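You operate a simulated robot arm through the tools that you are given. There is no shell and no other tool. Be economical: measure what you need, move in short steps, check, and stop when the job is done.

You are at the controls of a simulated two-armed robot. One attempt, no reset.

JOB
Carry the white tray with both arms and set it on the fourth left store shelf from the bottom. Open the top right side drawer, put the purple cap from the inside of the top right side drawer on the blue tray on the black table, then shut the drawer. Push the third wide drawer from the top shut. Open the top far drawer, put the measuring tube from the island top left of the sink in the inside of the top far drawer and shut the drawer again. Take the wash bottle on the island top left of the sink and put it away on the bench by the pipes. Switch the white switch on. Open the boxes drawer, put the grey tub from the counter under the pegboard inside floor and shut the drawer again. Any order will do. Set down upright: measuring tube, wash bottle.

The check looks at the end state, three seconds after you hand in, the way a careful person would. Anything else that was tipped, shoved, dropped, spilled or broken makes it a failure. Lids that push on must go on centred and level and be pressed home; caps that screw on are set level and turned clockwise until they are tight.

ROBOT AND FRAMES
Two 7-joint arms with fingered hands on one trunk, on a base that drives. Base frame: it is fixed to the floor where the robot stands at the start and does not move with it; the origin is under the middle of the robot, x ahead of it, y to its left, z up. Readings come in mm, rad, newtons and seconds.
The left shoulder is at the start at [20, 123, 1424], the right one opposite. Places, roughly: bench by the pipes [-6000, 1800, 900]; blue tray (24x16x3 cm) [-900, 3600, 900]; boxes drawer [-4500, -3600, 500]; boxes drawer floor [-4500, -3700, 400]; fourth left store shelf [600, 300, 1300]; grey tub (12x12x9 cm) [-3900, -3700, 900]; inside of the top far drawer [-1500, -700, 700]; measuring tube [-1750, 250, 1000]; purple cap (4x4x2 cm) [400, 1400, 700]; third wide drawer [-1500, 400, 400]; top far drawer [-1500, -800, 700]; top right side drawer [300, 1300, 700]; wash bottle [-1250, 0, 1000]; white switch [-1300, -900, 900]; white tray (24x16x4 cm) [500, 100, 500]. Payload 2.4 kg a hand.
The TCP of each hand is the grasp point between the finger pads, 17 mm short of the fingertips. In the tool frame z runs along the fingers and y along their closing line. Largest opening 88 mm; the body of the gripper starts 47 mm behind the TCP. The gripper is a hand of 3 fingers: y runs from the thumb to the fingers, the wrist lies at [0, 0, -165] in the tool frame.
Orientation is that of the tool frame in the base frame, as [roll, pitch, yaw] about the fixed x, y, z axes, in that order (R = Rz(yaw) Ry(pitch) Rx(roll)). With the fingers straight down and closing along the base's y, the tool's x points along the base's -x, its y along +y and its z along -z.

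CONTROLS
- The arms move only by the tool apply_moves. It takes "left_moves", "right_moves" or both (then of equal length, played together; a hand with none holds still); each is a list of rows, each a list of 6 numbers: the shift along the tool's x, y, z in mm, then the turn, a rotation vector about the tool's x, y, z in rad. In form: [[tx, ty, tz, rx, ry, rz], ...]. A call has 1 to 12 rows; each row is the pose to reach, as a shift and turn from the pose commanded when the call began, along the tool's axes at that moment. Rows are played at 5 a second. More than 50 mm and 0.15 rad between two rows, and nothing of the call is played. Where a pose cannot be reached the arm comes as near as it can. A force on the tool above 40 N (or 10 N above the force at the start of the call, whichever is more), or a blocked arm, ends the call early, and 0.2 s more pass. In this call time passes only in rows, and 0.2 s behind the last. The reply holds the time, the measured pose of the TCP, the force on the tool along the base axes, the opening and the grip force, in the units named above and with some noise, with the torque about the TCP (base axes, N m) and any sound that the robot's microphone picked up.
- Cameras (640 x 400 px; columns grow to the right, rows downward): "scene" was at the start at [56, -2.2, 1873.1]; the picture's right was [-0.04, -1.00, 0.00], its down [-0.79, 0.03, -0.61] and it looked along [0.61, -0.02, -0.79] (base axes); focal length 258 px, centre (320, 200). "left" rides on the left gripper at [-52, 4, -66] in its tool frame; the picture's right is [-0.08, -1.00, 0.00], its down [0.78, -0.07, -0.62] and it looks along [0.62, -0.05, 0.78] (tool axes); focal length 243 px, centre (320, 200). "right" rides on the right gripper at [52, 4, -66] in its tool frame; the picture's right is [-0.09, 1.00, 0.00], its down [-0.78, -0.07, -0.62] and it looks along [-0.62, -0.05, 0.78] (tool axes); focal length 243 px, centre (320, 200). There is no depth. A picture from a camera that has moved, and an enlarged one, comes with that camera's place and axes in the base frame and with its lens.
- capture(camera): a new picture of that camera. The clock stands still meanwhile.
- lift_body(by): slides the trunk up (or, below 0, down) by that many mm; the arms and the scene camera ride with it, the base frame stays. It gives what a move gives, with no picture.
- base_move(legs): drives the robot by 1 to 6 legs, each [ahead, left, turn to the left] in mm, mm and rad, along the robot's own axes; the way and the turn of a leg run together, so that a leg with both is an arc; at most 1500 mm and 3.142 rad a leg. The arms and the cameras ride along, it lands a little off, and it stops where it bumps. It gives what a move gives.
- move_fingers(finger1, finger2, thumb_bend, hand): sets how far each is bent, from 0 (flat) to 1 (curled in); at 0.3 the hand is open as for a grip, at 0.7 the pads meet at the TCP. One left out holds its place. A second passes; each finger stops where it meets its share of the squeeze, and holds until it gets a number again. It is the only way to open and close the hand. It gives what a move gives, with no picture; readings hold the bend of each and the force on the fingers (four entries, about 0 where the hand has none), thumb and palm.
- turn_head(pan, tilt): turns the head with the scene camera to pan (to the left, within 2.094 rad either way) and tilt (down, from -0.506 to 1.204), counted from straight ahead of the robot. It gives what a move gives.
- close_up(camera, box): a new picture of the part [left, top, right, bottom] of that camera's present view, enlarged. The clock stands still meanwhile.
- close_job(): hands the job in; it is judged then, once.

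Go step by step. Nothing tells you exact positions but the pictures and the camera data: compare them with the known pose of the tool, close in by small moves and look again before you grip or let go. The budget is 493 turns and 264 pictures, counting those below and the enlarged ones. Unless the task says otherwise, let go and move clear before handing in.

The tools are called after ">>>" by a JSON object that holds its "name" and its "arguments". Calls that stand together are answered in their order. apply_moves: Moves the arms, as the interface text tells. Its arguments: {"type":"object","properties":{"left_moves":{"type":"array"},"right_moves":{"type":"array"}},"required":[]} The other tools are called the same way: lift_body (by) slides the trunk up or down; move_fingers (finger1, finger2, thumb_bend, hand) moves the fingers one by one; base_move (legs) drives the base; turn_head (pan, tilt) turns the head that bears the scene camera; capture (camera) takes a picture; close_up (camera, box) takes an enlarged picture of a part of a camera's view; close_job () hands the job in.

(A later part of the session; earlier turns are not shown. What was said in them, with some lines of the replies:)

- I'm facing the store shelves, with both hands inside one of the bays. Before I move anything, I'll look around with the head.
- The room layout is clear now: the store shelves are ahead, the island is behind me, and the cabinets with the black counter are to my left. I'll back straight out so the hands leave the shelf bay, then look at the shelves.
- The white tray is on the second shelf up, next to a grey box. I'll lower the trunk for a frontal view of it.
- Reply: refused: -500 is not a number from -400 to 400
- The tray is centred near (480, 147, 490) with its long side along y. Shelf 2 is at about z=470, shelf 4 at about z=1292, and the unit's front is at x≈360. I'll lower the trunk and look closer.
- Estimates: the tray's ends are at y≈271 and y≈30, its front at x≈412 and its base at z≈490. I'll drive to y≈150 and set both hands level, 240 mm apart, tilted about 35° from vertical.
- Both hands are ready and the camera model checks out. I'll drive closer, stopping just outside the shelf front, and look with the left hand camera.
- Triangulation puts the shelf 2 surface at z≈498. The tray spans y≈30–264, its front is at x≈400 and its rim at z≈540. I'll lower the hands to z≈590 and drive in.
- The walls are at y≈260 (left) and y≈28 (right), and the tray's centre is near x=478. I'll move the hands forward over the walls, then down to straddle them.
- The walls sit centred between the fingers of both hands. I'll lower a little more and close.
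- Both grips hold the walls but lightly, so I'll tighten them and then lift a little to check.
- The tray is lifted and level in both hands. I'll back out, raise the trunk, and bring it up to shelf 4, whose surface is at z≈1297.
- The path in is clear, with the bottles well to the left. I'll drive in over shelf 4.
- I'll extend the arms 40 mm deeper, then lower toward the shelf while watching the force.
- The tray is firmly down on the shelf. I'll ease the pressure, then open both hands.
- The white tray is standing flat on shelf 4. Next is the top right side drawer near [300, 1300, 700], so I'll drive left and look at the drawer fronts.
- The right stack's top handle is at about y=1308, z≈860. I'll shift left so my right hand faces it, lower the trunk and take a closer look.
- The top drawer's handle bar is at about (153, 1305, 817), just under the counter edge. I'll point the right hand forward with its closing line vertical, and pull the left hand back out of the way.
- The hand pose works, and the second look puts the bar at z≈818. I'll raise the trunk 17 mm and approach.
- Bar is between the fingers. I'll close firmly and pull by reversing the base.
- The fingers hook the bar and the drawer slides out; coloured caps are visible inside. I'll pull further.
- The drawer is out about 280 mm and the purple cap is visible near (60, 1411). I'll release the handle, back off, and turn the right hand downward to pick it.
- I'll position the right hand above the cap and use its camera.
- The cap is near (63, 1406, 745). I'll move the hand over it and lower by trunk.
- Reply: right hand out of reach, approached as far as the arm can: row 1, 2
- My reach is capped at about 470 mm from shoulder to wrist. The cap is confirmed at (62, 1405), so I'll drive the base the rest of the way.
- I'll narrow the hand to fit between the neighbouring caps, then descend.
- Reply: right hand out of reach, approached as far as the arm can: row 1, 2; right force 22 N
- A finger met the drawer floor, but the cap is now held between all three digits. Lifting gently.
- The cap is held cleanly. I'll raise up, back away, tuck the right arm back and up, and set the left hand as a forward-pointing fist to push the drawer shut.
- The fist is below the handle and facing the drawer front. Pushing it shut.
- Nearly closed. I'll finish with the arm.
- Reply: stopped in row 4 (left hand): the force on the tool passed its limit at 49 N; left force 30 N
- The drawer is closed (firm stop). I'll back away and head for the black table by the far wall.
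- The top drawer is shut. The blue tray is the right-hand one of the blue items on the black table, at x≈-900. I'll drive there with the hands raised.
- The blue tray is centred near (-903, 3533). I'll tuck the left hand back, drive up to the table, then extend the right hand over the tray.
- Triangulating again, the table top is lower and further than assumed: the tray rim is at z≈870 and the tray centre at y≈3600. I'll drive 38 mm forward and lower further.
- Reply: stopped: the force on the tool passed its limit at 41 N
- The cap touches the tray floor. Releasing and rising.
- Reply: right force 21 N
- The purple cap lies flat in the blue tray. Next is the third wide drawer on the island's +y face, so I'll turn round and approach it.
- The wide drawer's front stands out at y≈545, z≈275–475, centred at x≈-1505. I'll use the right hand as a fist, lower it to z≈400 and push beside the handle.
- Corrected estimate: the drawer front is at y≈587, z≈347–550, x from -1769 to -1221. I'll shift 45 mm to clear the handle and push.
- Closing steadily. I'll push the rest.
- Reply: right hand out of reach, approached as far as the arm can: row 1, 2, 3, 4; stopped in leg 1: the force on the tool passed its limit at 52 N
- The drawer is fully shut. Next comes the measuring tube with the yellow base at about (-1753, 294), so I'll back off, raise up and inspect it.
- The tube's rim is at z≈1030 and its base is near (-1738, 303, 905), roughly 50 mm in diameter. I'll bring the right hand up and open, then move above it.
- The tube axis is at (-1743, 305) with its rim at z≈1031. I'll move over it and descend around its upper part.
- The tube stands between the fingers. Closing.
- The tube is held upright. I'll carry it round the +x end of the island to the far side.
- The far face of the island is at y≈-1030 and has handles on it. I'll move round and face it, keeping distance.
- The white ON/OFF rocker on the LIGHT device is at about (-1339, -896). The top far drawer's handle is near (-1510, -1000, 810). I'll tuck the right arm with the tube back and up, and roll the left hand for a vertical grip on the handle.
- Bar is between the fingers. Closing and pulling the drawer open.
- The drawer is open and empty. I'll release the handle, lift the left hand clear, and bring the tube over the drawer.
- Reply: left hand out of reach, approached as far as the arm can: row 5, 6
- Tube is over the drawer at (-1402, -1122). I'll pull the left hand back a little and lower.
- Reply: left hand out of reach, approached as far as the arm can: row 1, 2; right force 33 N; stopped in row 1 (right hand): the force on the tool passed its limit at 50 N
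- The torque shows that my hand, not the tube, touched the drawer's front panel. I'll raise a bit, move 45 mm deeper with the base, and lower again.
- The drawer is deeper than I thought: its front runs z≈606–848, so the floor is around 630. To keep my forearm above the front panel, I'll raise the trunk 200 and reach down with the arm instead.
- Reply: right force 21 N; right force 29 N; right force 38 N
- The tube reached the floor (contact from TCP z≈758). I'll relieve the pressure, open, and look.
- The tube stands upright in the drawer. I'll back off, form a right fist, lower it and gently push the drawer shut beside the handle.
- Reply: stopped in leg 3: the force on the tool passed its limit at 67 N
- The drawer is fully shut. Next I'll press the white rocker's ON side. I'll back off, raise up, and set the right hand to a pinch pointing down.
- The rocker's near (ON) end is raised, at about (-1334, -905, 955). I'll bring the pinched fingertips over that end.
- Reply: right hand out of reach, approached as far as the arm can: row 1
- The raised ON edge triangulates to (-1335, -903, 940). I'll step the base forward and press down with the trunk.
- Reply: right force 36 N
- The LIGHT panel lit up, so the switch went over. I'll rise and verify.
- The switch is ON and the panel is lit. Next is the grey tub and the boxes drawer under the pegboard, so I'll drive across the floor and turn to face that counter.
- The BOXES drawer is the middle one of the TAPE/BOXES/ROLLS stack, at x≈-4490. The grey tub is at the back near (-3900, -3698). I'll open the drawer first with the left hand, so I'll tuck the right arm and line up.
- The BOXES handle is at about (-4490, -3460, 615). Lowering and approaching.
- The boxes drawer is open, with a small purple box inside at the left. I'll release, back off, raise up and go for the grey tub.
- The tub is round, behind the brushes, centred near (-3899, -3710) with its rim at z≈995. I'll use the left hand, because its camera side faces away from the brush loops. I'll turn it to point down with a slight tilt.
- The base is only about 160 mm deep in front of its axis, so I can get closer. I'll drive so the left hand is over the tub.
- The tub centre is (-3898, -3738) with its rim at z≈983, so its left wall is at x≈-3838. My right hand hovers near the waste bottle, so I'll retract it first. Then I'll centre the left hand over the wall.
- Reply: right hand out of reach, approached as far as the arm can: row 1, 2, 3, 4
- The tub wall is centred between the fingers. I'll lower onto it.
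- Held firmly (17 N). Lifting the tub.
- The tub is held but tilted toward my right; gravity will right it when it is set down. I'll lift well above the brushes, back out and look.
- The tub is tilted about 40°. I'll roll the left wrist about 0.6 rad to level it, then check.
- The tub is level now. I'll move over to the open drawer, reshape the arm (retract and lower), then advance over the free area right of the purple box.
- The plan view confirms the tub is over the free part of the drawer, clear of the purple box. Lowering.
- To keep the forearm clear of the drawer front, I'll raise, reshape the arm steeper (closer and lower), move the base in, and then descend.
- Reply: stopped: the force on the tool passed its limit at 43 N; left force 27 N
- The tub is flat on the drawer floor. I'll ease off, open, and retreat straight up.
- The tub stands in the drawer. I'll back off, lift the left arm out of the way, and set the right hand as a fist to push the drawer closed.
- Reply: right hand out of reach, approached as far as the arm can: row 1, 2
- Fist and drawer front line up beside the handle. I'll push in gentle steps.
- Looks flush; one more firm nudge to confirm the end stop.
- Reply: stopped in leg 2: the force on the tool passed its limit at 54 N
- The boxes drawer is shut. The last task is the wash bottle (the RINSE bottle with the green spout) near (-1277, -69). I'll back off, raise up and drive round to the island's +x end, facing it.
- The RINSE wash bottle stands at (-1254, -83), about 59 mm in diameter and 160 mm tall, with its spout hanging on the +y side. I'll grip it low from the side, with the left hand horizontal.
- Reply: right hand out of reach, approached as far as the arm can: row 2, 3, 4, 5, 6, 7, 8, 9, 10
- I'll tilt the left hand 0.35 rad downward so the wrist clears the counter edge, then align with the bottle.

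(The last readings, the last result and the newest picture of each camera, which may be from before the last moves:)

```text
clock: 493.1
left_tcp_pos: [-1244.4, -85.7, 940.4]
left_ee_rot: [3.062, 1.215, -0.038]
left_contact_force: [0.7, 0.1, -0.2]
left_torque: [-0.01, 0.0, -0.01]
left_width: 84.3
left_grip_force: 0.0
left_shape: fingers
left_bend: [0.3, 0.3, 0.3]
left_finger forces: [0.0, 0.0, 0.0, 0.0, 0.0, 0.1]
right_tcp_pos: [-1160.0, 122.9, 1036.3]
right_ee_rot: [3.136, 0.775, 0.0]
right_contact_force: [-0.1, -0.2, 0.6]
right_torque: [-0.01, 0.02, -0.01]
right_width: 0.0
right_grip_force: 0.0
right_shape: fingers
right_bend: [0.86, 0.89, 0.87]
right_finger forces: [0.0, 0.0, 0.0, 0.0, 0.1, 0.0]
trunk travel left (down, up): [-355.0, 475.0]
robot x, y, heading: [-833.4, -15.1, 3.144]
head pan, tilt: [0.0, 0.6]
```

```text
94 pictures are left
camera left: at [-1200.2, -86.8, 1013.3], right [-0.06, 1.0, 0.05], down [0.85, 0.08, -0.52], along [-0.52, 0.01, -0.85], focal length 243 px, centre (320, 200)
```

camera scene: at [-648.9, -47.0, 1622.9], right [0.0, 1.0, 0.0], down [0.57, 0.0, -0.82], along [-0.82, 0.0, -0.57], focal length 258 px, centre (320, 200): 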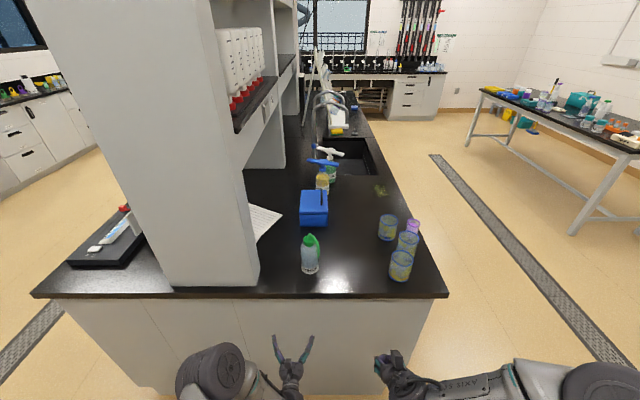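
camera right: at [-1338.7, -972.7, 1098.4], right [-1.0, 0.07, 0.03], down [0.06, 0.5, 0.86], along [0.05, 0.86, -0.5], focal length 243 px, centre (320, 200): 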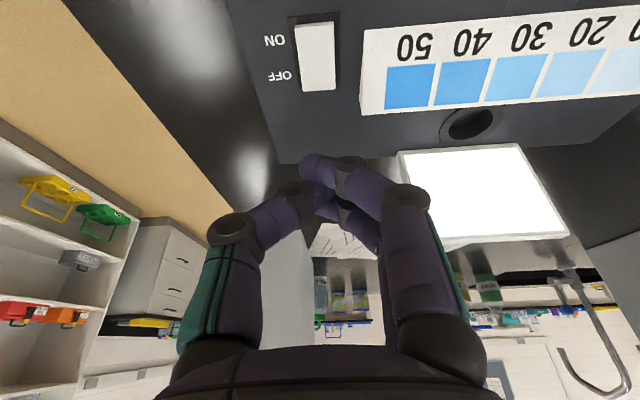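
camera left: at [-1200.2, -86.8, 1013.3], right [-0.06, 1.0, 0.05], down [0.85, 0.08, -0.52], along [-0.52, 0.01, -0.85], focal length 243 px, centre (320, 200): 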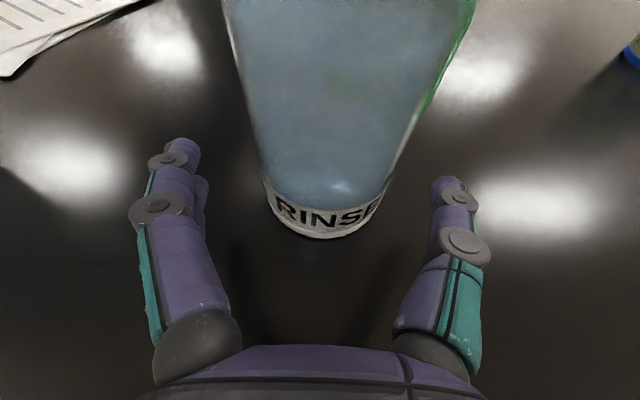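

The hand camera would come very close to the bottle's shoulder at this tilt. I'll reduce the tilt by 0.2 rad (the wrist still clears the counter) and move in the remaining 30 mm.

>>> {"name": "apply_moves", "arguments": {"left_moves": [[0, 0, 0, 0, -0.1, 0], [0, 0, 0, 0, -0.2, 0]]}}

>>> {"name": "base_move", "arguments": {"legs": [[28, 0, 0]]}}

>>> {"name": "capture", "arguments": {"camera": "left"}}

>>> {"name": "close_up", "arguments": {"camera": "scene", "box": [220, 200, 420, 380]}}

```text
clock: 493.7
left_tcp_pos: [-1242.5, -85.8, 941.0]
left_ee_rot: [2.967, 1.417, -0.14]
left_contact_force: [-0.2, 0.0, -0.7]
left_torque: [0.02, 0.01, 0.01]
left_width: 84.0
left_grip_force: 0.1
left_shape: fingers
left_bend: [0.3, 0.3, 0.3]
left_finger forces: [0.1, 0.0, 0.0, 0.1, 0.0, 0.0]
right_tcp_pos: [-1157.9, 124.5, 1036.4]
right_ee_rot: [3.135, 0.777, 0.001]
right_contact_force: [-0.1, -0.4, 0.3]
right_torque: [-0.03, -0.05, 0.05]
right_width: 0.2
right_grip_force: 0.1
right_shape: fingers
right_bend: [0.86, 0.89, 0.87]
right_finger forces: [0.0, 0.0, 0.0, 0.0, 0.1, 0.0]
trunk travel left (down, up): [-355.0, 475.0]
robot x, y, heading: [-832.8, -14.5, 3.147]
head pan, tilt: [0.0, 0.6]
```

```text
clock: 494.6
left_tcp_pos: [-1271.7, -85.7, 939.7]
left_ee_rot: [2.966, 1.414, -0.137]
left_contact_force: [-0.1, 0.1, -1.0]
left_torque: [0.0, 0.0, 0.01]
left_width: 84.0
left_grip_force: 0.0
left_shape: fingers
left_bend: [0.3, 0.3, 0.3]
left_finger forces: [0.0, 0.0, 0.1, 0.0, 0.0, 0.1]
right_tcp_pos: [-1187.0, 123.0, 1036.0]
right_ee_rot: [3.134, 0.773, 0.001]
right_contact_force: [0.2, -0.6, 0.0]
right_torque: [0.03, 0.02, 0.0]
right_width: 0.2
right_grip_force: 0.0
right_shape: fingers
right_bend: [0.86, 0.89, 0.87]
right_finger forces: [0.0, 0.1, 0.1, 0.0, 0.0, 0.0]
trunk travel left (down, up): [-355.0, 475.0]
robot x, y, heading: [-862.3, -18.2, 3.14]
head pan, tilt: [0.0, 0.6]
```

```text
93 pictures are left
camera left: at [-1215.0, -86.6, 1003.4], right [-0.05, 1.0, 0.06], down [0.73, 0.07, -0.68], along [-0.68, 0.01, -0.73], focal length 243 px, centre (320, 200)
```

left: 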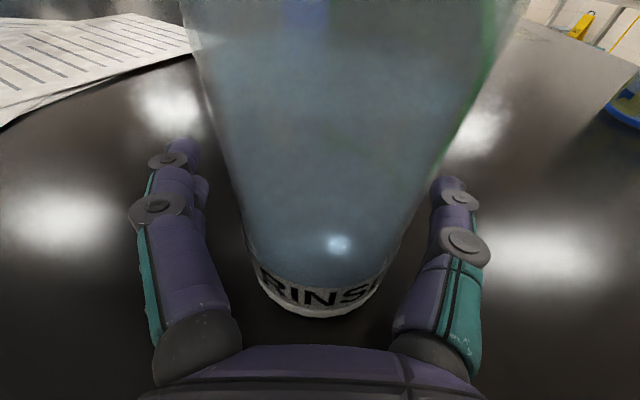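

```text
2.22 times, centred on (320, 290) of scene
camera zoom: at [-932.0, -15.5, 1616.7], right [0.0, 1.0, 0.0], down [0.57, 0.0, -0.82], along [-0.82, 0.0, -0.57], focal length 574 px, centre (320, 0)
```

zoom: 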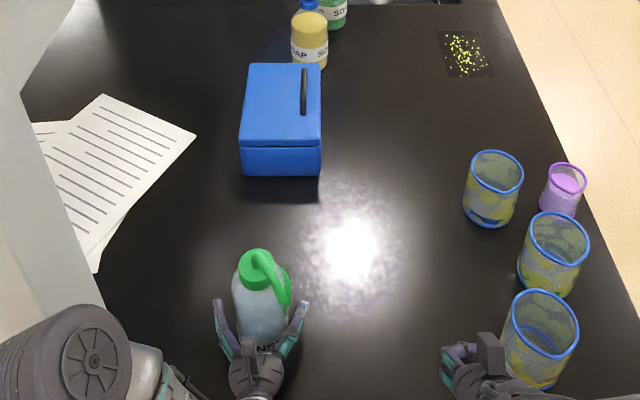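

The bottle is centred between the fingers. Closing.

>>> {"name": "move_fingers", "arguments": {"hand": "left", "finger1": 0.65, "finger2": 0.65, "thumb_bend": 0.65}}

>>> {"name": "capture", "arguments": {"camera": "left"}}

```text
clock: 495.6
left_tcp_pos: [-1271.2, -86.3, 941.3]
left_ee_rot: [2.964, 1.417, -0.139]
left_contact_force: [-0.3, 1.7, 0.4]
left_torque: [-0.04, 0.01, -0.01]
left_width: 48.4
left_grip_force: 16.4
left_shape: fingers
left_bend: [0.49, 0.49, 0.54]
left_finger forces: [8.2, 8.0, 0.0, 0.1, 16.9, 0.0]
right_tcp_pos: [-1185.4, 123.4, 1035.6]
right_ee_rot: [3.135, 0.776, 0.0]
right_contact_force: [-0.9, -0.4, 0.4]
right_torque: [-0.01, 0.02, 0.02]
right_width: 0.2
right_grip_force: 0.1
right_shape: fingers
right_bend: [0.86, 0.89, 0.87]
right_finger forces: [0.0, 0.0, 0.0, 0.0, 0.1, 0.0]
trunk travel left (down, up): [-355.0, 475.0]
robot x, y, heading: [-864.8, -13.3, 3.14]
head pan, tilt: [0.0, 0.6]
```

```text
91 pictures are left
camera left: at [-1213.7, -86.5, 1004.0], right [-0.05, 1.0, 0.06], down [0.73, 0.07, -0.68], along [-0.68, 0.01, -0.73], focal length 243 px, centre (320, 200)
```

left: 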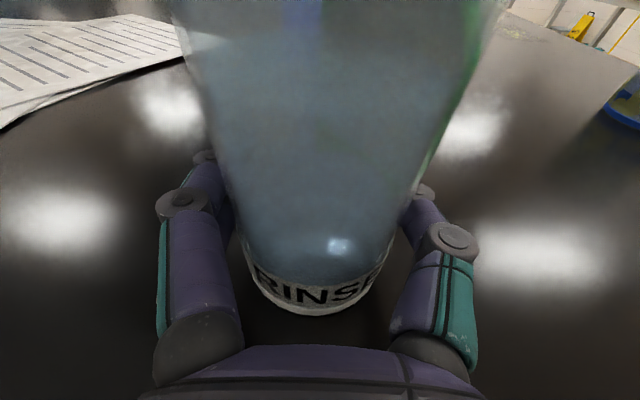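

>>> {"name": "move_fingers", "arguments": {"hand": "left", "finger1": 0.75, "finger2": 0.75, "thumb_bend": 0.75}}

>>> {"name": "lift_body", "arguments": {"by": 60}}

>>> {"name": "close_up", "arguments": {"camera": "scene", "box": [220, 200, 420, 380]}}

>>> {"name": "capture", "arguments": {"camera": "left"}}

```text
clock: 496.6
left_tcp_pos: [-1272.4, -85.0, 941.1]
left_ee_rot: [2.967, 1.415, -0.14]
left_contact_force: [1.0, 1.4, 0.9]
left_torque: [-0.02, 0.01, 0.01]
left_width: 47.2
left_grip_force: 18.4
left_shape: fingers
left_bend: [0.47, 0.47, 0.61]
left_finger forces: [9.3, 9.0, 0.0, 0.0, 19.6, 0.0]
right_tcp_pos: [-1185.3, 123.8, 1036.5]
right_ee_rot: [3.134, 0.776, 0.0]
right_contact_force: [-0.2, 0.6, -0.6]
right_torque: [-0.03, -0.02, 0.02]
right_width: 0.0
right_grip_force: 0.0
right_shape: fingers
right_bend: [0.86, 0.89, 0.87]
right_finger forces: [0.1, 0.0, 0.0, 0.0, 0.1, 0.0]
trunk travel left (down, up): [-355.0, 475.0]
robot x, y, heading: [-861.4, -15.4, 3.139]
head pan, tilt: [0.0, 0.6]
```

```text
clock: 497.6
left_tcp_pos: [-1271.8, -85.0, 1001.6]
left_ee_rot: [2.966, 1.416, -0.135]
left_contact_force: [0.2, 0.0, -2.3]
left_torque: [0.0, 0.03, -0.03]
left_width: 47.0
left_grip_force: 18.3
left_shape: fingers
left_bend: [0.47, 0.47, 0.61]
left_finger forces: [9.6, 9.1, 0.0, 0.1, 19.2, 0.1]
right_tcp_pos: [-1185.7, 123.3, 1096.3]
right_ee_rot: [3.135, 0.777, 0.0]
right_contact_force: [-1.1, 0.0, -0.9]
right_torque: [-0.01, 0.0, -0.01]
right_width: 0.1
right_grip_force: 0.0
right_shape: fingers
right_bend: [0.86, 0.89, 0.87]
right_finger forces: [0.0, 0.0, 0.0, 0.0, 0.0, 0.0]
trunk travel left (down, up): [-415.0, 415.0]
robot x, y, heading: [-864.2, -18.1, 3.14]
head pan, tilt: [0.0, 0.6]
```

```text
2.22 times, centred on (320, 290) of scene
camera zoom: at [-930.2, -15.5, 1676.8], right [0.0, 1.0, 0.0], down [0.57, 0.0, -0.82], along [-0.82, 0.0, -0.57], focal length 574 px, centre (320, 0)
```

zoom: 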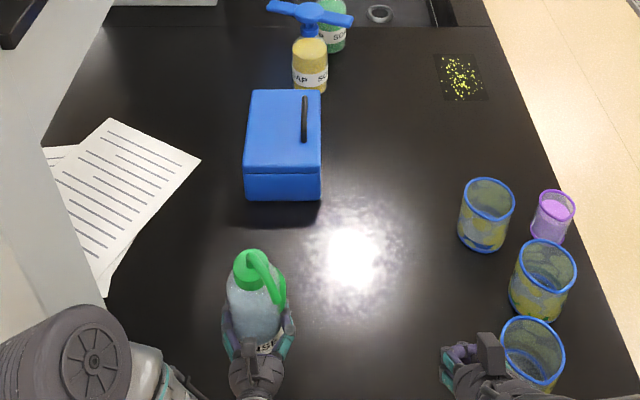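

```text
89 pictures are left
camera left: at [-1213.9, -86.7, 1063.8], right [-0.05, 1.0, 0.06], down [0.73, 0.07, -0.68], along [-0.68, 0.01, -0.73], focal length 243 px, centre (320, 200)
```

left: 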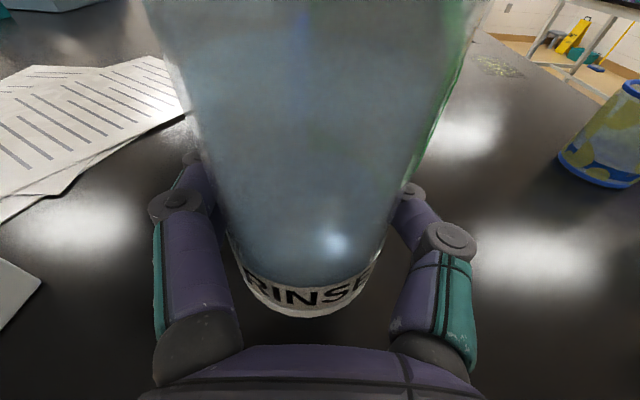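

The bottle is lifted upright. I'll back out and drive round along the island's +y side toward the bench by the pipes.

>>> {"name": "lift_body", "arguments": {"by": 60}}

>>> {"name": "base_move", "arguments": {"legs": [[-330, 0, 0], [0, -1420, 0]]}}

>>> {"name": "turn_head", "arguments": {"pan": 0, "tilt": 0.3}}

>>> {"name": "capture", "arguments": {"camera": "scene"}}

```text
clock: 498.6
left_tcp_pos: [-1271.8, -86.1, 1061.9]
left_ee_rot: [2.968, 1.415, -0.139]
left_contact_force: [0.3, -1.4, -2.5]
left_torque: [-0.02, -0.03, -0.01]
left_width: 47.2
left_grip_force: 19.2
left_shape: fingers
left_bend: [0.47, 0.47, 0.61]
left_finger forces: [9.5, 9.1, 0.1, 0.0, 19.2, 0.1]
right_tcp_pos: [-1185.6, 123.2, 1156.9]
right_ee_rot: [3.135, 0.777, 0.0]
right_contact_force: [0.2, -0.7, -0.1]
right_torque: [-0.01, 0.01, -0.04]
right_width: 0.2
right_grip_force: 0.1
right_shape: fingers
right_bend: [0.86, 0.89, 0.87]
right_finger forces: [0.0, 0.0, 0.0, 0.1, 0.1, 0.1]
trunk travel left (down, up): [-475.0, 355.0]
robot x, y, heading: [-859.9, -17.0, 3.144]
head pan, tilt: [0.0, 0.6]
```

```text
clock: 507.5
left_tcp_pos: [-943.0, 1363.1, 1061.6]
left_ee_rot: [2.966, 1.414, -0.137]
left_contact_force: [-0.3, 0.2, -2.7]
left_torque: [0.0, -0.01, 0.02]
left_width: 47.4
left_grip_force: 19.0
left_shape: fingers
left_bend: [0.47, 0.47, 0.61]
left_finger forces: [9.6, 9.1, 0.0, 0.1, 19.4, 0.0]
right_tcp_pos: [-858.1, 1571.4, 1156.4]
right_ee_rot: [3.134, 0.776, 0.003]
right_contact_force: [-0.4, 0.3, 0.2]
right_torque: [-0.01, 0.05, 0.02]
right_width: 0.1
right_grip_force: 0.1
right_shape: fingers
right_bend: [0.86, 0.89, 0.87]
right_finger forces: [0.0, 0.1, 0.1, 0.1, 0.1, 0.0]
trunk travel left (down, up): [-475.0, 355.0]
robot x, y, heading: [-535.9, 1431.5, -3.136]
head pan, tilt: [0.0, 0.6]
```

```text
clock: 508.3
left_tcp_pos: [-944.7, 1362.3, 1060.6]
left_ee_rot: [2.968, 1.416, -0.135]
left_contact_force: [0.2, 0.5, -2.1]
left_torque: [-0.03, 0.01, 0.01]
left_width: 47.2
left_grip_force: 19.2
left_shape: fingers
left_bend: [0.47, 0.47, 0.61]
left_finger forces: [9.6, 9.1, 0.0, 0.1, 19.3, 0.1]
right_tcp_pos: [-859.1, 1573.1, 1157.4]
right_ee_rot: [3.135, 0.777, 0.004]
right_contact_force: [0.1, 0.4, 0.0]
right_torque: [0.01, -0.01, 0.01]
right_width: 0.0
right_grip_force: 0.0
right_shape: fingers
right_bend: [0.86, 0.89, 0.87]
right_finger forces: [0.0, 0.1, 0.0, 0.1, 0.0, 0.1]
trunk travel left (down, up): [-475.0, 355.0]
robot x, y, heading: [-533.3, 1432.0, -3.137]
head pan, tilt: [0.0, 0.3]
```

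```text
88 pictures are left
camera scene: at [-607.7, 1433.9, 1764.3], right [0.0, 1.0, 0.0], down [0.3, 0.0, -0.95], along [-0.95, 0.0, -0.3], focal length 258 px, centre (320, 200)
```

scene: 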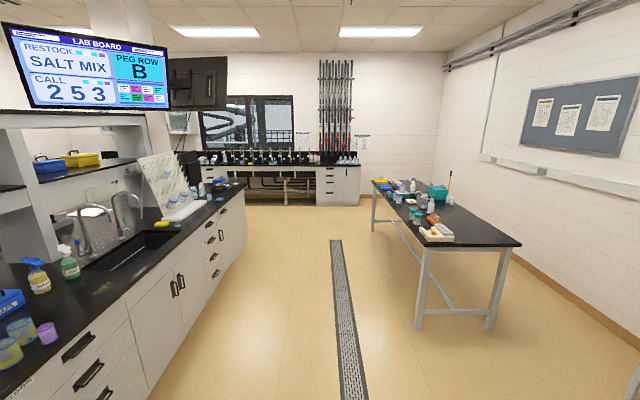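

The aisle is clear all the way. Driving ahead.

>>> {"name": "base_move", "arguments": {"legs": [[1400, 0, 0], [1400, 0, 0], [1300, 0, 0]]}}

>>> {"name": "turn_head", "arguments": {"pan": 0, "tilt": 0.35}}

>>> {"name": "capture", "arguments": {"camera": "scene"}}

```text
clock: 527.9
left_tcp_pos: [-5007.8, 1334.4, 1060.4]
left_ee_rot: [2.965, 1.413, -0.142]
left_contact_force: [1.0, 0.3, -2.2]
left_torque: [0.0, -0.02, -0.04]
left_width: 47.1
left_grip_force: 18.8
left_shape: fingers
left_bend: [0.47, 0.47, 0.61]
left_finger forces: [9.6, 9.1, 0.1, 0.0, 19.2, 0.0]
right_tcp_pos: [-4922.2, 1542.2, 1157.6]
right_ee_rot: [3.136, 0.778, -0.003]
right_contact_force: [0.4, -0.4, 0.1]
right_torque: [-0.01, 0.0, 0.01]
right_width: 0.1
right_grip_force: 0.1
right_shape: fingers
right_bend: [0.86, 0.89, 0.87]
right_finger forces: [0.0, 0.1, 0.0, 0.0, 0.1, 0.0]
trunk travel left (down, up): [-475.0, 355.0]
robot x, y, heading: [-4597.1, 1399.1, 3.136]
head pan, tilt: [0.0, 0.3]
```

```text
clock: 528.5
left_tcp_pos: [-5007.4, 1333.6, 1061.0]
left_ee_rot: [2.968, 1.413, -0.141]
left_contact_force: [-0.1, 0.3, -2.6]
left_torque: [-0.02, -0.04, -0.01]
left_width: 47.0
left_grip_force: 19.0
left_shape: fingers
left_bend: [0.47, 0.47, 0.61]
left_finger forces: [9.6, 9.1, 0.0, 0.0, 19.3, 0.1]
right_tcp_pos: [-4923.1, 1542.4, 1157.1]
right_ee_rot: [3.134, 0.778, -0.004]
right_contact_force: [0.0, -0.1, -0.2]
right_torque: [-0.03, -0.01, -0.02]
right_width: 0.0
right_grip_force: 0.1
right_shape: fingers
right_bend: [0.86, 0.89, 0.87]
right_finger forces: [0.1, 0.0, 0.0, 0.0, 0.1, 0.0]
trunk travel left (down, up): [-475.0, 355.0]
robot x, y, heading: [-4598.4, 1401.7, 3.137]
head pan, tilt: [0.0, 0.351]
```

```text
87 pictures are left
camera scene: at [-4671.1, 1402.2, 1759.6], right [0.0, 1.0, 0.0], down [0.34, 0.0, -0.94], along [-0.94, 0.0, -0.34], focal length 258 px, centre (320, 200)
```

scene: 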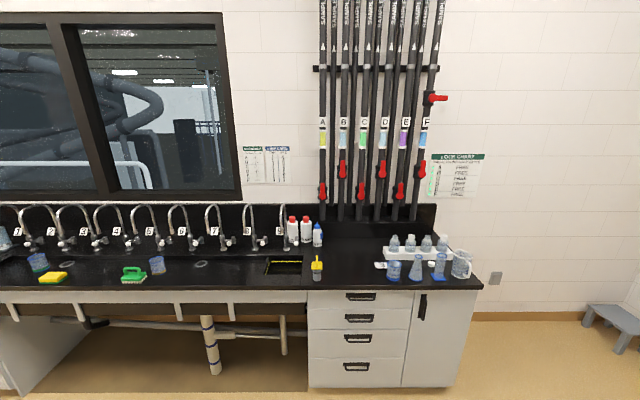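

The free spot on the bench is around (-5870, 1590), between the yellow brush and the white tray. I'll shift sideways, tuck the right hand a little, and approach.

>>> {"name": "base_move", "arguments": {"legs": [[450, -255, 0.004]]}}

>>> {"name": "turn_head", "arguments": {"pan": 0, "tilt": 0.6}}

>>> {"name": "capture", "arguments": {"camera": "scene"}}

```text
clock: 531.5
left_tcp_pos: [-5457.2, 1590.7, 1060.7]
left_ee_rot: [2.967, 1.413, -0.139]
left_contact_force: [-0.1, -0.2, -1.5]
left_torque: [0.0, -0.01, 0.0]
left_width: 47.1
left_grip_force: 19.1
left_shape: fingers
left_bend: [0.47, 0.47, 0.61]
left_finger forces: [9.6, 9.1, 0.1, 0.1, 19.3, 0.1]
right_tcp_pos: [-5374.0, 1799.2, 1156.3]
right_ee_rot: [3.136, 0.776, 0.0]
right_contact_force: [-0.4, -0.4, -0.1]
right_torque: [0.01, -0.01, -0.03]
right_width: 0.2
right_grip_force: 0.0
right_shape: fingers
right_bend: [0.86, 0.89, 0.87]
right_finger forces: [0.0, 0.0, 0.0, 0.1, 0.1, 0.1]
trunk travel left (down, up): [-475.0, 355.0]
robot x, y, heading: [-5049.9, 1660.5, 3.142]
head pan, tilt: [0.0, 0.351]
```

```text
clock: 532.3
left_tcp_pos: [-5457.9, 1591.7, 1061.0]
left_ee_rot: [2.966, 1.416, -0.137]
left_contact_force: [-0.3, 0.9, -2.6]
left_torque: [0.0, -0.04, 0.0]
left_width: 47.0
left_grip_force: 19.0
left_shape: fingers
left_bend: [0.47, 0.47, 0.61]
left_finger forces: [9.7, 9.1, 0.1, 0.0, 19.3, 0.0]
right_tcp_pos: [-5372.7, 1800.0, 1157.2]
right_ee_rot: [3.136, 0.776, 0.0]
right_contact_force: [-0.1, -0.3, 0.1]
right_torque: [-0.02, 0.01, 0.0]
right_width: 0.0
right_grip_force: 0.1
right_shape: fingers
right_bend: [0.86, 0.89, 0.87]
right_finger forces: [0.1, 0.0, 0.0, 0.0, 0.0, 0.0]
trunk travel left (down, up): [-475.0, 355.0]
robot x, y, heading: [-5046.4, 1662.0, 3.146]
head pan, tilt: [0.0, 0.6]
```

```text
86 pictures are left
camera scene: at [-5115.9, 1660.7, 1736.9], right [0.0, 1.0, 0.0], down [0.56, 0.0, -0.83], along [-0.83, 0.0, -0.56], focal length 258 px, centre (320, 200)
```

scene: 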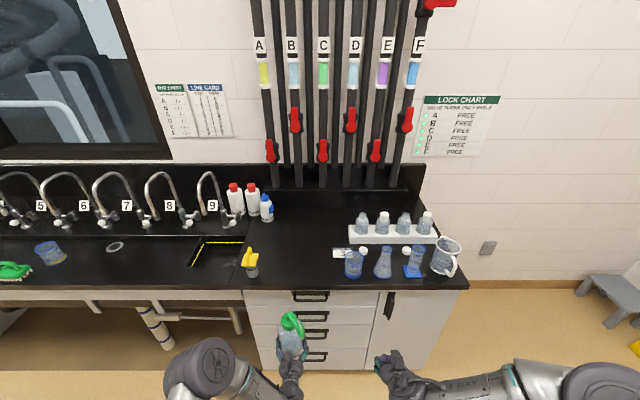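

The blue beaker sits near where my right fist would end up, so I'll tuck the right arm back and up first.

>>> {"name": "apply_moves", "arguments": {"right_moves": [[3, 0, -40, 0, 0.1, 0], [6, 0, -80, 0, 0.2, 0], [9, 0, -119, 0, 0.3, 0], [12, 0, -159, 0, 0.4, 0]]}}

>>> {"name": "base_move", "arguments": {"legs": [[300, 0, 0]]}}

>>> {"name": "capture", "arguments": {"camera": "scene"}}

>>> {"name": "capture", "arguments": {"camera": "left"}}

```text
clock: 533.3
left_tcp_pos: [-5457.5, 1590.6, 1060.8]
left_ee_rot: [2.967, 1.416, -0.14]
left_contact_force: [-0.5, 0.5, -3.6]
left_torque: [-0.04, -0.01, -0.03]
left_width: 47.0
left_grip_force: 18.7
left_shape: fingers
left_bend: [0.47, 0.47, 0.61]
left_finger forces: [9.7, 9.1, 0.0, 0.0, 19.3, 0.0]
right_tcp_pos: [-5248.8, 1801.5, 1258.2]
right_ee_rot: [3.139, 0.377, 0.006]
right_contact_force: [0.2, 0.1, 0.3]
right_torque: [-0.01, 0.02, 0.02]
right_width: 0.3
right_grip_force: 0.0
right_shape: fingers
right_bend: [0.86, 0.89, 0.87]
right_finger forces: [0.0, 0.0, 0.0, 0.0, 0.1, 0.0]
right hand out of reach, approached as far as the arm can: row 1, 2, 3
trunk travel left (down, up): [-475.0, 355.0]
robot x, y, heading: [-5047.5, 1656.2, 3.146]
head pan, tilt: [0.0, 0.6]
```

```text
clock: 535.3
left_tcp_pos: [-5755.2, 1592.2, 1061.2]
left_ee_rot: [2.967, 1.414, -0.137]
left_contact_force: [0.5, -0.5, -2.7]
left_torque: [0.01, 0.01, 0.0]
left_width: 47.2
left_grip_force: 18.6
left_shape: fingers
left_bend: [0.47, 0.47, 0.61]
left_finger forces: [9.6, 9.1, 0.0, 0.0, 19.3, 0.0]
right_tcp_pos: [-5548.1, 1801.3, 1258.5]
right_ee_rot: [3.136, 0.374, 0.002]
right_contact_force: [-0.4, 0.4, 0.5]
right_torque: [-0.02, 0.02, -0.01]
right_width: 0.0
right_grip_force: 0.1
right_shape: fingers
right_bend: [0.86, 0.89, 0.87]
right_finger forces: [0.0, 0.1, 0.0, 0.0, 0.1, 0.1]
trunk travel left (down, up): [-475.0, 355.0]
robot x, y, heading: [-5348.7, 1665.0, 3.143]
head pan, tilt: [0.0, 0.6]
```

```text
85 pictures are left
camera scene: at [-5414.8, 1660.9, 1736.8], right [0.0, 1.0, 0.0], down [0.57, 0.0, -0.82], along [-0.82, 0.0, -0.57], focal length 258 px, centre (320, 200)
```

scene: 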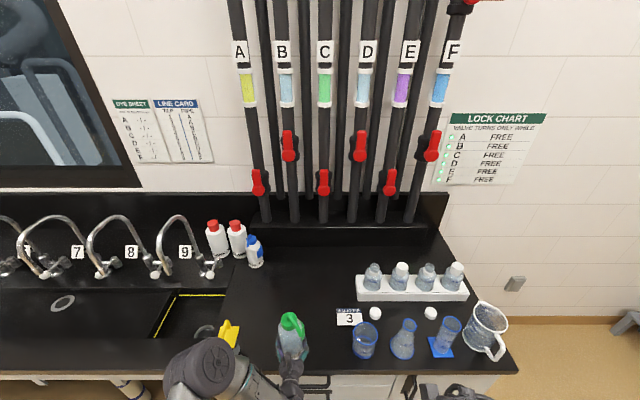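

```text
84 pictures are left
camera left: at [-5698.0, 1589.5, 1123.5], right [-0.05, 1.0, 0.06], down [0.73, 0.07, -0.68], along [-0.68, 0.01, -0.73], focal length 243 px, centre (320, 200)
```

left: 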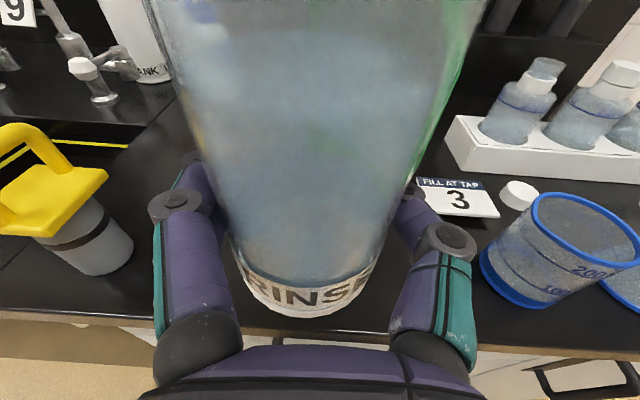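

I'll shift 40 mm right to keep the elbow well clear of the brush, and go in so the bottle stands about 80 mm from the bench edge.

>>> {"name": "base_move", "arguments": {"legs": [[0, -38, 0]]}}

>>> {"name": "base_move", "arguments": {"legs": [[110, 0, 0]]}}

>>> {"name": "lift_body", "arguments": {"by": -75}}

>>> {"name": "capture", "arguments": {"camera": "scene"}}

>>> {"name": "capture", "arguments": {"camera": "left"}}

```text
clock: 536.2
left_tcp_pos: [-5754.6, 1630.6, 1061.1]
left_ee_rot: [2.953, 1.413, -0.149]
left_contact_force: [-0.5, 0.7, -2.5]
left_torque: [0.03, -0.02, -0.03]
left_width: 47.0
left_grip_force: 19.1
left_shape: fingers
left_bend: [0.47, 0.47, 0.61]
left_finger forces: [9.5, 9.1, 0.0, 0.0, 19.4, 0.0]
right_tcp_pos: [-5547.1, 1842.0, 1258.1]
right_ee_rot: [3.133, 0.375, 0.004]
right_contact_force: [-0.3, 0.2, 0.0]
right_torque: [0.01, -0.04, 0.01]
right_width: 0.0
right_grip_force: 0.0
right_shape: fingers
right_bend: [0.86, 0.89, 0.87]
right_finger forces: [0.1, 0.1, 0.1, 0.0, 0.0, 0.1]
trunk travel left (down, up): [-475.0, 355.0]
robot x, y, heading: [-5344.6, 1697.5, 3.14]
head pan, tilt: [0.0, 0.6]
```

```text
clock: 537.4
left_tcp_pos: [-5864.8, 1629.3, 1061.0]
left_ee_rot: [2.969, 1.415, -0.14]
left_contact_force: [-0.1, -0.1, -2.9]
left_torque: [-0.02, -0.02, 0.01]
left_width: 47.0
left_grip_force: 18.8
left_shape: fingers
left_bend: [0.47, 0.47, 0.61]
left_finger forces: [9.5, 9.1, 0.1, 0.0, 19.3, 0.0]
right_tcp_pos: [-5657.8, 1840.3, 1257.0]
right_ee_rot: [3.137, 0.376, 0.002]
right_contact_force: [-0.2, 0.2, -0.6]
right_torque: [0.02, 0.0, 0.01]
right_width: 0.0
right_grip_force: 0.1
right_shape: fingers
right_bend: [0.86, 0.89, 0.87]
right_finger forces: [0.0, 0.1, 0.0, 0.0, 0.0, 0.0]
trunk travel left (down, up): [-475.0, 355.0]
robot x, y, heading: [-5458.4, 1698.3, 3.141]
head pan, tilt: [0.0, 0.6]
```

```text
clock: 538.5
left_tcp_pos: [-5863.1, 1629.0, 986.2]
left_ee_rot: [2.968, 1.414, -0.14]
left_contact_force: [0.4, 0.3, -3.5]
left_torque: [0.0, -0.02, -0.01]
left_width: 47.2
left_grip_force: 18.7
left_shape: fingers
left_bend: [0.47, 0.47, 0.61]
left_finger forces: [9.6, 9.1, 0.0, 0.0, 19.3, 0.0]
right_tcp_pos: [-5655.6, 1840.4, 1183.8]
right_ee_rot: [3.136, 0.378, 0.001]
right_contact_force: [0.9, 0.3, 0.0]
right_torque: [-0.03, -0.01, 0.01]
right_width: 0.0
right_grip_force: 0.1
right_shape: fingers
right_bend: [0.86, 0.89, 0.87]
right_finger forces: [0.0, 0.0, 0.0, 0.1, 0.0, 0.0]
trunk travel left (down, up): [-400.0, 430.0]
robot x, y, heading: [-5454.2, 1697.2, 3.139]
head pan, tilt: [0.0, 0.6]
```

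```text
83 pictures are left
camera scene: at [-5522.5, 1699.0, 1661.9], right [0.0, 1.0, 0.0], down [0.57, 0.0, -0.82], along [-0.82, 0.0, -0.57], focal length 258 px, centre (320, 200)
```

scene: 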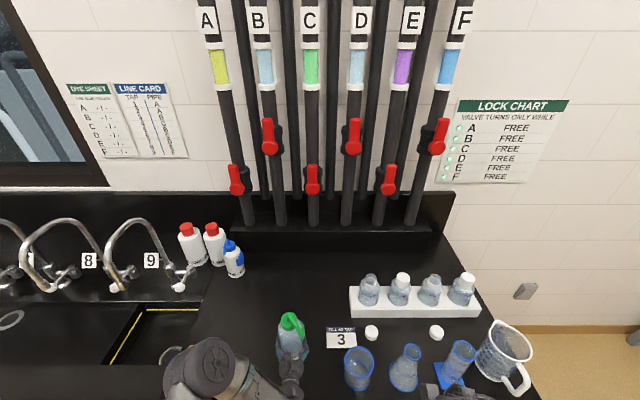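

```text
82 pictures are left
camera left: at [-5806.5, 1628.1, 1048.9], right [-0.05, 1.0, 0.06], down [0.73, 0.07, -0.68], along [-0.68, 0.01, -0.73], focal length 243 px, centre (320, 200)
```

left: 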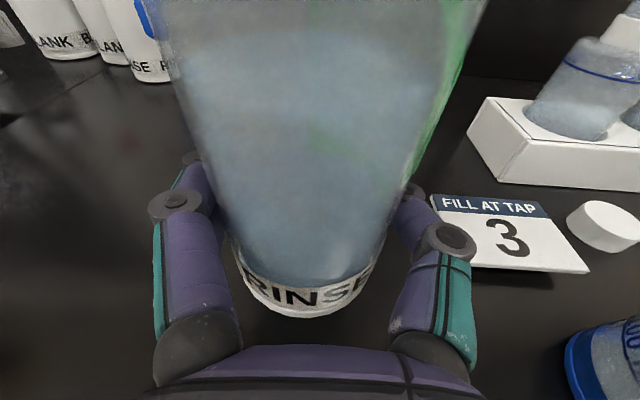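

Spot is clear. Lowering in small steps until the bottle stands.

>>> {"name": "lift_body", "arguments": {"by": -30}}

>>> {"name": "lift_body", "arguments": {"by": -8}}

>>> {"name": "lift_body", "arguments": {"by": -5}}

```text
clock: 539.3
left_tcp_pos: [-5864.1, 1629.4, 956.3]
left_ee_rot: [2.966, 1.415, -0.14]
left_contact_force: [-0.6, -0.9, -2.0]
left_torque: [-0.02, -0.01, -0.01]
left_width: 47.1
left_grip_force: 18.4
left_shape: fingers
left_bend: [0.47, 0.47, 0.61]
left_finger forces: [9.6, 9.1, 0.0, 0.1, 19.3, 0.0]
right_tcp_pos: [-5657.3, 1841.1, 1153.0]
right_ee_rot: [3.137, 0.378, 0.004]
right_contact_force: [-0.4, 0.0, 0.3]
right_torque: [-0.01, 0.04, -0.02]
right_width: 0.0
right_grip_force: 0.0
right_shape: fingers
right_bend: [0.86, 0.89, 0.87]
right_finger forces: [0.0, 0.0, 0.1, 0.1, 0.0, 0.0]
trunk travel left (down, up): [-370.0, 460.0]
robot x, y, heading: [-5454.1, 1701.3, 3.142]
head pan, tilt: [0.0, 0.6]
```

```text
clock: 539.8
left_tcp_pos: [-5864.1, 1629.4, 948.4]
left_ee_rot: [2.966, 1.414, -0.139]
left_contact_force: [-0.3, -0.1, -3.2]
left_torque: [0.04, -0.04, 0.04]
left_width: 47.2
left_grip_force: 18.6
left_shape: fingers
left_bend: [0.47, 0.47, 0.61]
left_finger forces: [9.6, 9.2, 0.0, 0.0, 19.2, 0.0]
right_tcp_pos: [-5655.5, 1840.4, 1146.4]
right_ee_rot: [3.137, 0.378, 0.001]
right_contact_force: [1.4, 0.1, -0.6]
right_torque: [0.0, 0.01, 0.01]
right_width: 0.2
right_grip_force: 0.0
right_shape: fingers
right_bend: [0.86, 0.89, 0.87]
right_finger forces: [0.0, 0.1, 0.2, 0.1, 0.1, 0.0]
trunk travel left (down, up): [-362.0, 468.0]
robot x, y, heading: [-5452.0, 1697.1, 3.136]
head pan, tilt: [0.0, 0.6]
```

```text
clock: 540.4
left_tcp_pos: [-5865.1, 1631.2, 943.4]
left_ee_rot: [2.967, 1.413, -0.141]
left_contact_force: [0.3, 0.3, -2.5]
left_torque: [0.02, -0.01, -0.03]
left_width: 47.0
left_grip_force: 18.9
left_shape: fingers
left_bend: [0.47, 0.47, 0.61]
left_finger forces: [9.7, 9.0, 0.0, 0.0, 19.2, 0.0]
right_tcp_pos: [-5656.0, 1839.8, 1140.2]
right_ee_rot: [3.138, 0.378, 0.002]
right_contact_force: [0.3, 0.4, 0.8]
right_torque: [0.0, 0.0, 0.0]
right_width: 0.0
right_grip_force: 0.1
right_shape: fingers
right_bend: [0.86, 0.89, 0.87]
right_finger forces: [0.0, 0.0, 0.1, 0.0, 0.0, 0.1]
trunk travel left (down, up): [-357.0, 473.0]
robot x, y, heading: [-5452.9, 1697.1, 3.141]
head pan, tilt: [0.0, 0.6]
```

>>> {"name": "lift_body", "arguments": {"by": -3}}

>>> {"name": "lift_body", "arguments": {"by": -3}}

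>>> {"name": "capture", "arguments": {"camera": "left"}}

```text
clock: 540.9
left_tcp_pos: [-5864.1, 1628.6, 940.3]
left_ee_rot: [2.966, 1.417, -0.139]
left_contact_force: [0.0, -0.6, 5.1]
left_torque: [-0.04, 0.06, -0.02]
left_width: 47.0
left_grip_force: 19.1
left_shape: fingers
left_bend: [0.47, 0.47, 0.61]
left_finger forces: [9.7, 9.3, 0.0, 0.1, 19.3, 0.0]
right_tcp_pos: [-5656.6, 1840.2, 1137.0]
right_ee_rot: [3.136, 0.377, 0.001]
right_contact_force: [0.7, 0.0, 0.4]
right_torque: [0.01, -0.01, -0.01]
right_width: 0.0
right_grip_force: 0.0
right_shape: fingers
right_bend: [0.86, 0.89, 0.87]
right_finger forces: [0.1, 0.1, 0.0, 0.0, 0.0, 0.1]
trunk travel left (down, up): [-354.0, 476.0]
robot x, y, heading: [-5456.1, 1699.3, 3.142]
head pan, tilt: [0.0, 0.6]
```

```text
clock: 541.4
left_tcp_pos: [-5864.9, 1629.4, 938.9]
left_ee_rot: [2.966, 1.42, -0.141]
left_contact_force: [-2.5, 0.3, 23.8]
left_torque: [-0.13, 0.08, -0.04]
left_width: 47.0
left_grip_force: 18.9
left_shape: fingers
left_bend: [0.47, 0.47, 0.61]
left_finger forces: [9.9, 9.3, 0.0, 0.0, 19.2, 0.0]
right_tcp_pos: [-5654.6, 1840.7, 1134.5]
right_ee_rot: [3.136, 0.378, 0.002]
right_contact_force: [0.0, 0.1, 0.4]
right_torque: [0.01, 0.0, 0.0]
right_width: 0.1
right_grip_force: 0.0
right_shape: fingers
right_bend: [0.86, 0.89, 0.87]
right_finger forces: [0.1, 0.1, 0.0, 0.0, 0.0, 0.0]
trunk travel left (down, up): [-351.0, 479.0]
robot x, y, heading: [-5452.4, 1697.7, 3.142]
head pan, tilt: [0.0, 0.6]
```

```text
81 pictures are left
camera left: at [-5805.9, 1628.4, 1001.6], right [-0.05, 1.0, 0.06], down [0.73, 0.07, -0.68], along [-0.69, 0.01, -0.73], focal length 243 px, centre (320, 200)
```

left: 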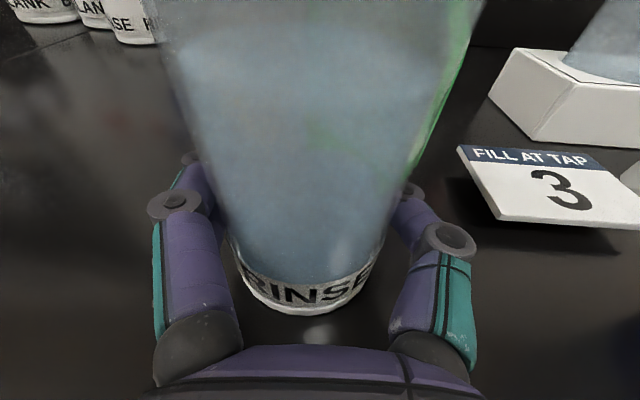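

The bottle is standing on the bench. I'll ease the pressure, open, and withdraw straight back.

>>> {"name": "lift_body", "arguments": {"by": 2}}

>>> {"name": "move_fingers", "arguments": {"hand": "left", "finger1": 0.3, "finger2": 0.3, "thumb_bend": 0.3}}

>>> {"name": "capture", "arguments": {"camera": "left"}}

```text
clock: 541.9
left_tcp_pos: [-5863.7, 1629.5, 939.1]
left_ee_rot: [2.966, 1.415, -0.143]
left_contact_force: [-4.8, -0.2, 20.5]
left_torque: [-0.06, 0.11, -0.05]
left_width: 47.1
left_grip_force: 19.0
left_shape: fingers
left_bend: [0.47, 0.47, 0.61]
left_finger forces: [9.9, 9.5, 0.0, 0.0, 19.4, 0.0]
right_tcp_pos: [-5655.8, 1840.0, 1136.0]
right_ee_rot: [3.137, 0.377, 0.002]
right_contact_force: [0.6, -0.3, -0.5]
right_torque: [0.02, 0.01, -0.02]
right_width: 0.0
right_grip_force: 0.0
right_shape: fingers
right_bend: [0.86, 0.89, 0.87]
right_finger forces: [0.1, 0.0, 0.0, 0.0, 0.0, 0.1]
trunk travel left (down, up): [-353.0, 477.0]
robot x, y, heading: [-5456.4, 1702.5, 3.146]
head pan, tilt: [0.0, 0.6]
```

```text
clock: 542.9
left_tcp_pos: [-5863.4, 1629.4, 940.0]
left_ee_rot: [2.964, 1.415, -0.139]
left_contact_force: [0.4, 0.6, 0.1]
left_torque: [-0.02, 0.01, 0.04]
left_width: 84.3
left_grip_force: 0.1
left_shape: fingers
left_bend: [0.3, 0.3, 0.3]
left_finger forces: [0.1, 0.1, 0.0, 0.0, 0.0, 0.1]
right_tcp_pos: [-5657.6, 1841.2, 1136.3]
right_ee_rot: [3.136, 0.377, 0.002]
right_contact_force: [-0.2, -0.2, 0.2]
right_torque: [-0.02, -0.02, 0.03]
right_width: 0.0
right_grip_force: 0.1
right_shape: fingers
right_bend: [0.86, 0.89, 0.87]
right_finger forces: [0.0, 0.0, 0.0, 0.0, 0.0, 0.0]
trunk travel left (down, up): [-353.0, 477.0]
robot x, y, heading: [-5456.7, 1698.8, 3.138]
head pan, tilt: [0.0, 0.6]
```

```text
80 pictures are left
camera left: at [-5806.4, 1628.1, 1001.8], right [-0.05, 1.0, 0.06], down [0.73, 0.07, -0.68], along [-0.68, 0.01, -0.73], focal length 243 px, centre (320, 200)
```

left: 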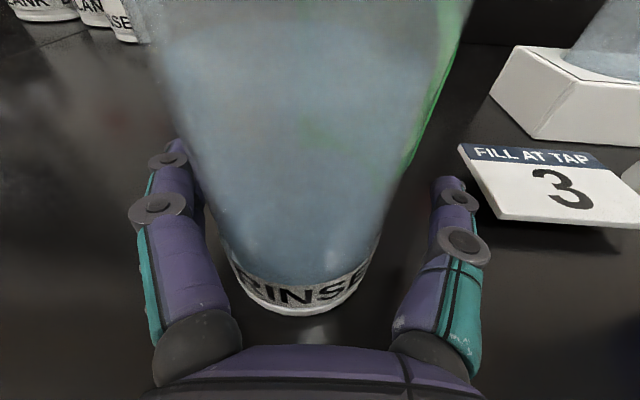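

>>> {"name": "base_move", "arguments": {"legs": [[-60, 0, 0]]}}

>>> {"name": "capture", "arguments": {"camera": "left"}}

>>> {"name": "base_move", "arguments": {"legs": [[-300, 0, 0]]}}

>>> {"name": "capture", "arguments": {"camera": "scene"}}

```text
clock: 543.9
left_tcp_pos: [-5801.8, 1629.5, 940.1]
left_ee_rot: [2.966, 1.416, -0.144]
left_contact_force: [-0.7, -0.2, 0.2]
left_torque: [0.0, 0.03, 0.01]
left_width: 84.1
left_grip_force: 0.0
left_shape: fingers
left_bend: [0.3, 0.3, 0.3]
left_finger forces: [0.0, 0.0, 0.0, 0.0, 0.1, 0.0]
right_tcp_pos: [-5593.9, 1840.6, 1136.7]
right_ee_rot: [3.135, 0.376, 0.003]
right_contact_force: [-0.3, -0.2, 0.2]
right_torque: [0.0, -0.02, -0.02]
right_width: 0.0
right_grip_force: 0.0
right_shape: fingers
right_bend: [0.86, 0.89, 0.87]
right_finger forces: [0.0, 0.1, 0.0, 0.1, 0.0, 0.1]
trunk travel left (down, up): [-353.0, 477.0]
robot x, y, heading: [-5392.2, 1699.9, 3.138]
head pan, tilt: [0.0, 0.6]
```

```text
79 pictures are left
camera left: at [-5744.4, 1628.4, 1002.3], right [-0.04, 1.0, 0.06], down [0.73, 0.07, -0.68], along [-0.68, 0.01, -0.73], focal length 243 px, centre (320, 200)
```

left: 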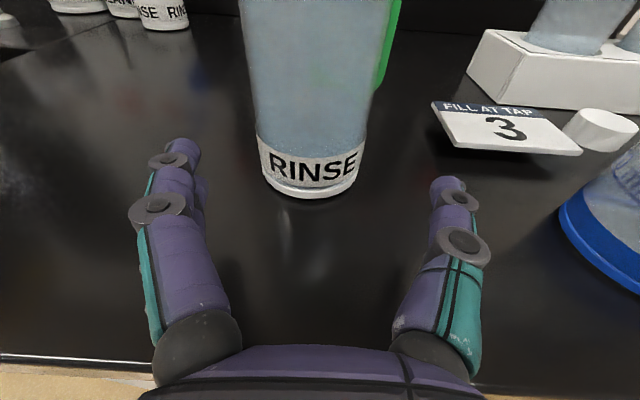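

```text
clock: 545.9
left_tcp_pos: [-5507.4, 1628.2, 939.5]
left_ee_rot: [2.965, 1.416, -0.14]
left_contact_force: [-0.9, -0.8, 0.2]
left_torque: [-0.03, 0.0, 0.0]
left_width: 84.3
left_grip_force: 0.1
left_shape: fingers
left_bend: [0.3, 0.3, 0.3]
left_finger forces: [0.1, 0.1, 0.0, 0.0, 0.1, 0.0]
right_tcp_pos: [-5301.4, 1840.1, 1136.7]
right_ee_rot: [3.137, 0.376, 0.006]
right_contact_force: [-0.5, -0.2, 0.2]
right_torque: [0.0, 0.0, -0.01]
right_width: 0.0
right_grip_force: 0.0
right_shape: fingers
right_bend: [0.86, 0.89, 0.87]
right_finger forces: [0.0, 0.0, 0.1, 0.0, 0.0, 0.0]
trunk travel left (down, up): [-353.0, 477.0]
robot x, y, heading: [-5098.1, 1701.4, -3.143]
head pan, tilt: [0.0, 0.6]
```

```text
78 pictures are left
camera scene: at [-5166.5, 1698.4, 1614.9], right [0.0, 1.0, 0.0], down [0.56, 0.0, -0.83], along [-0.83, 0.0, -0.56], focal length 258 px, centre (320, 200)
```

scene: 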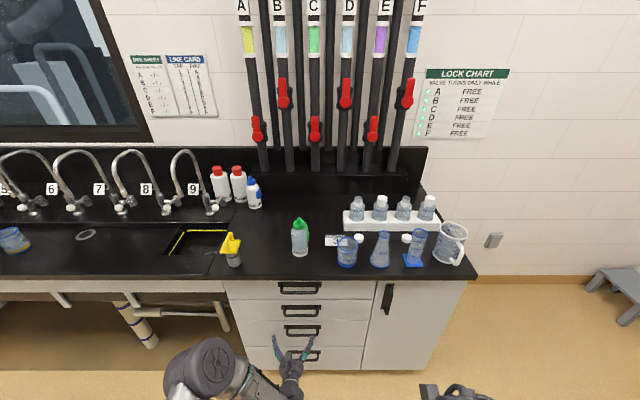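

All the jobs are done and both hands are clear, so I'm handing in.

>>> {"name": "close_job", "arguments": {}}

```text
The job is handed in.
```

I finished every task and handed in; the check's verdict hasn't come back.

- **White tray:** carried with both arms and set flat on the fourth left store shelf.
- **Purple cap:** lying flat in the blue tray on the black table, and the top right side drawer is shut.
- **Third wide drawer:** pushed fully shut.
- **Measuring tube:** stood upright in the top far drawer, with the drawer shut again. I couldn't see it once the drawer closed.
- **White switch:** on; the panel lit up.
- **Grey tub:** set flat on the boxes drawer floor beside the purple box that was already there, and the drawer is shut. It tilted in the grip while being carried, but I levelled it before setting it down.
- **Wash bottle:** standing upright on the bench by the pipes.

My hand touched the far drawer's front panel once while I was lowering the tube. I raised it, repositioned, and saw no effect on the drawer or the tube.
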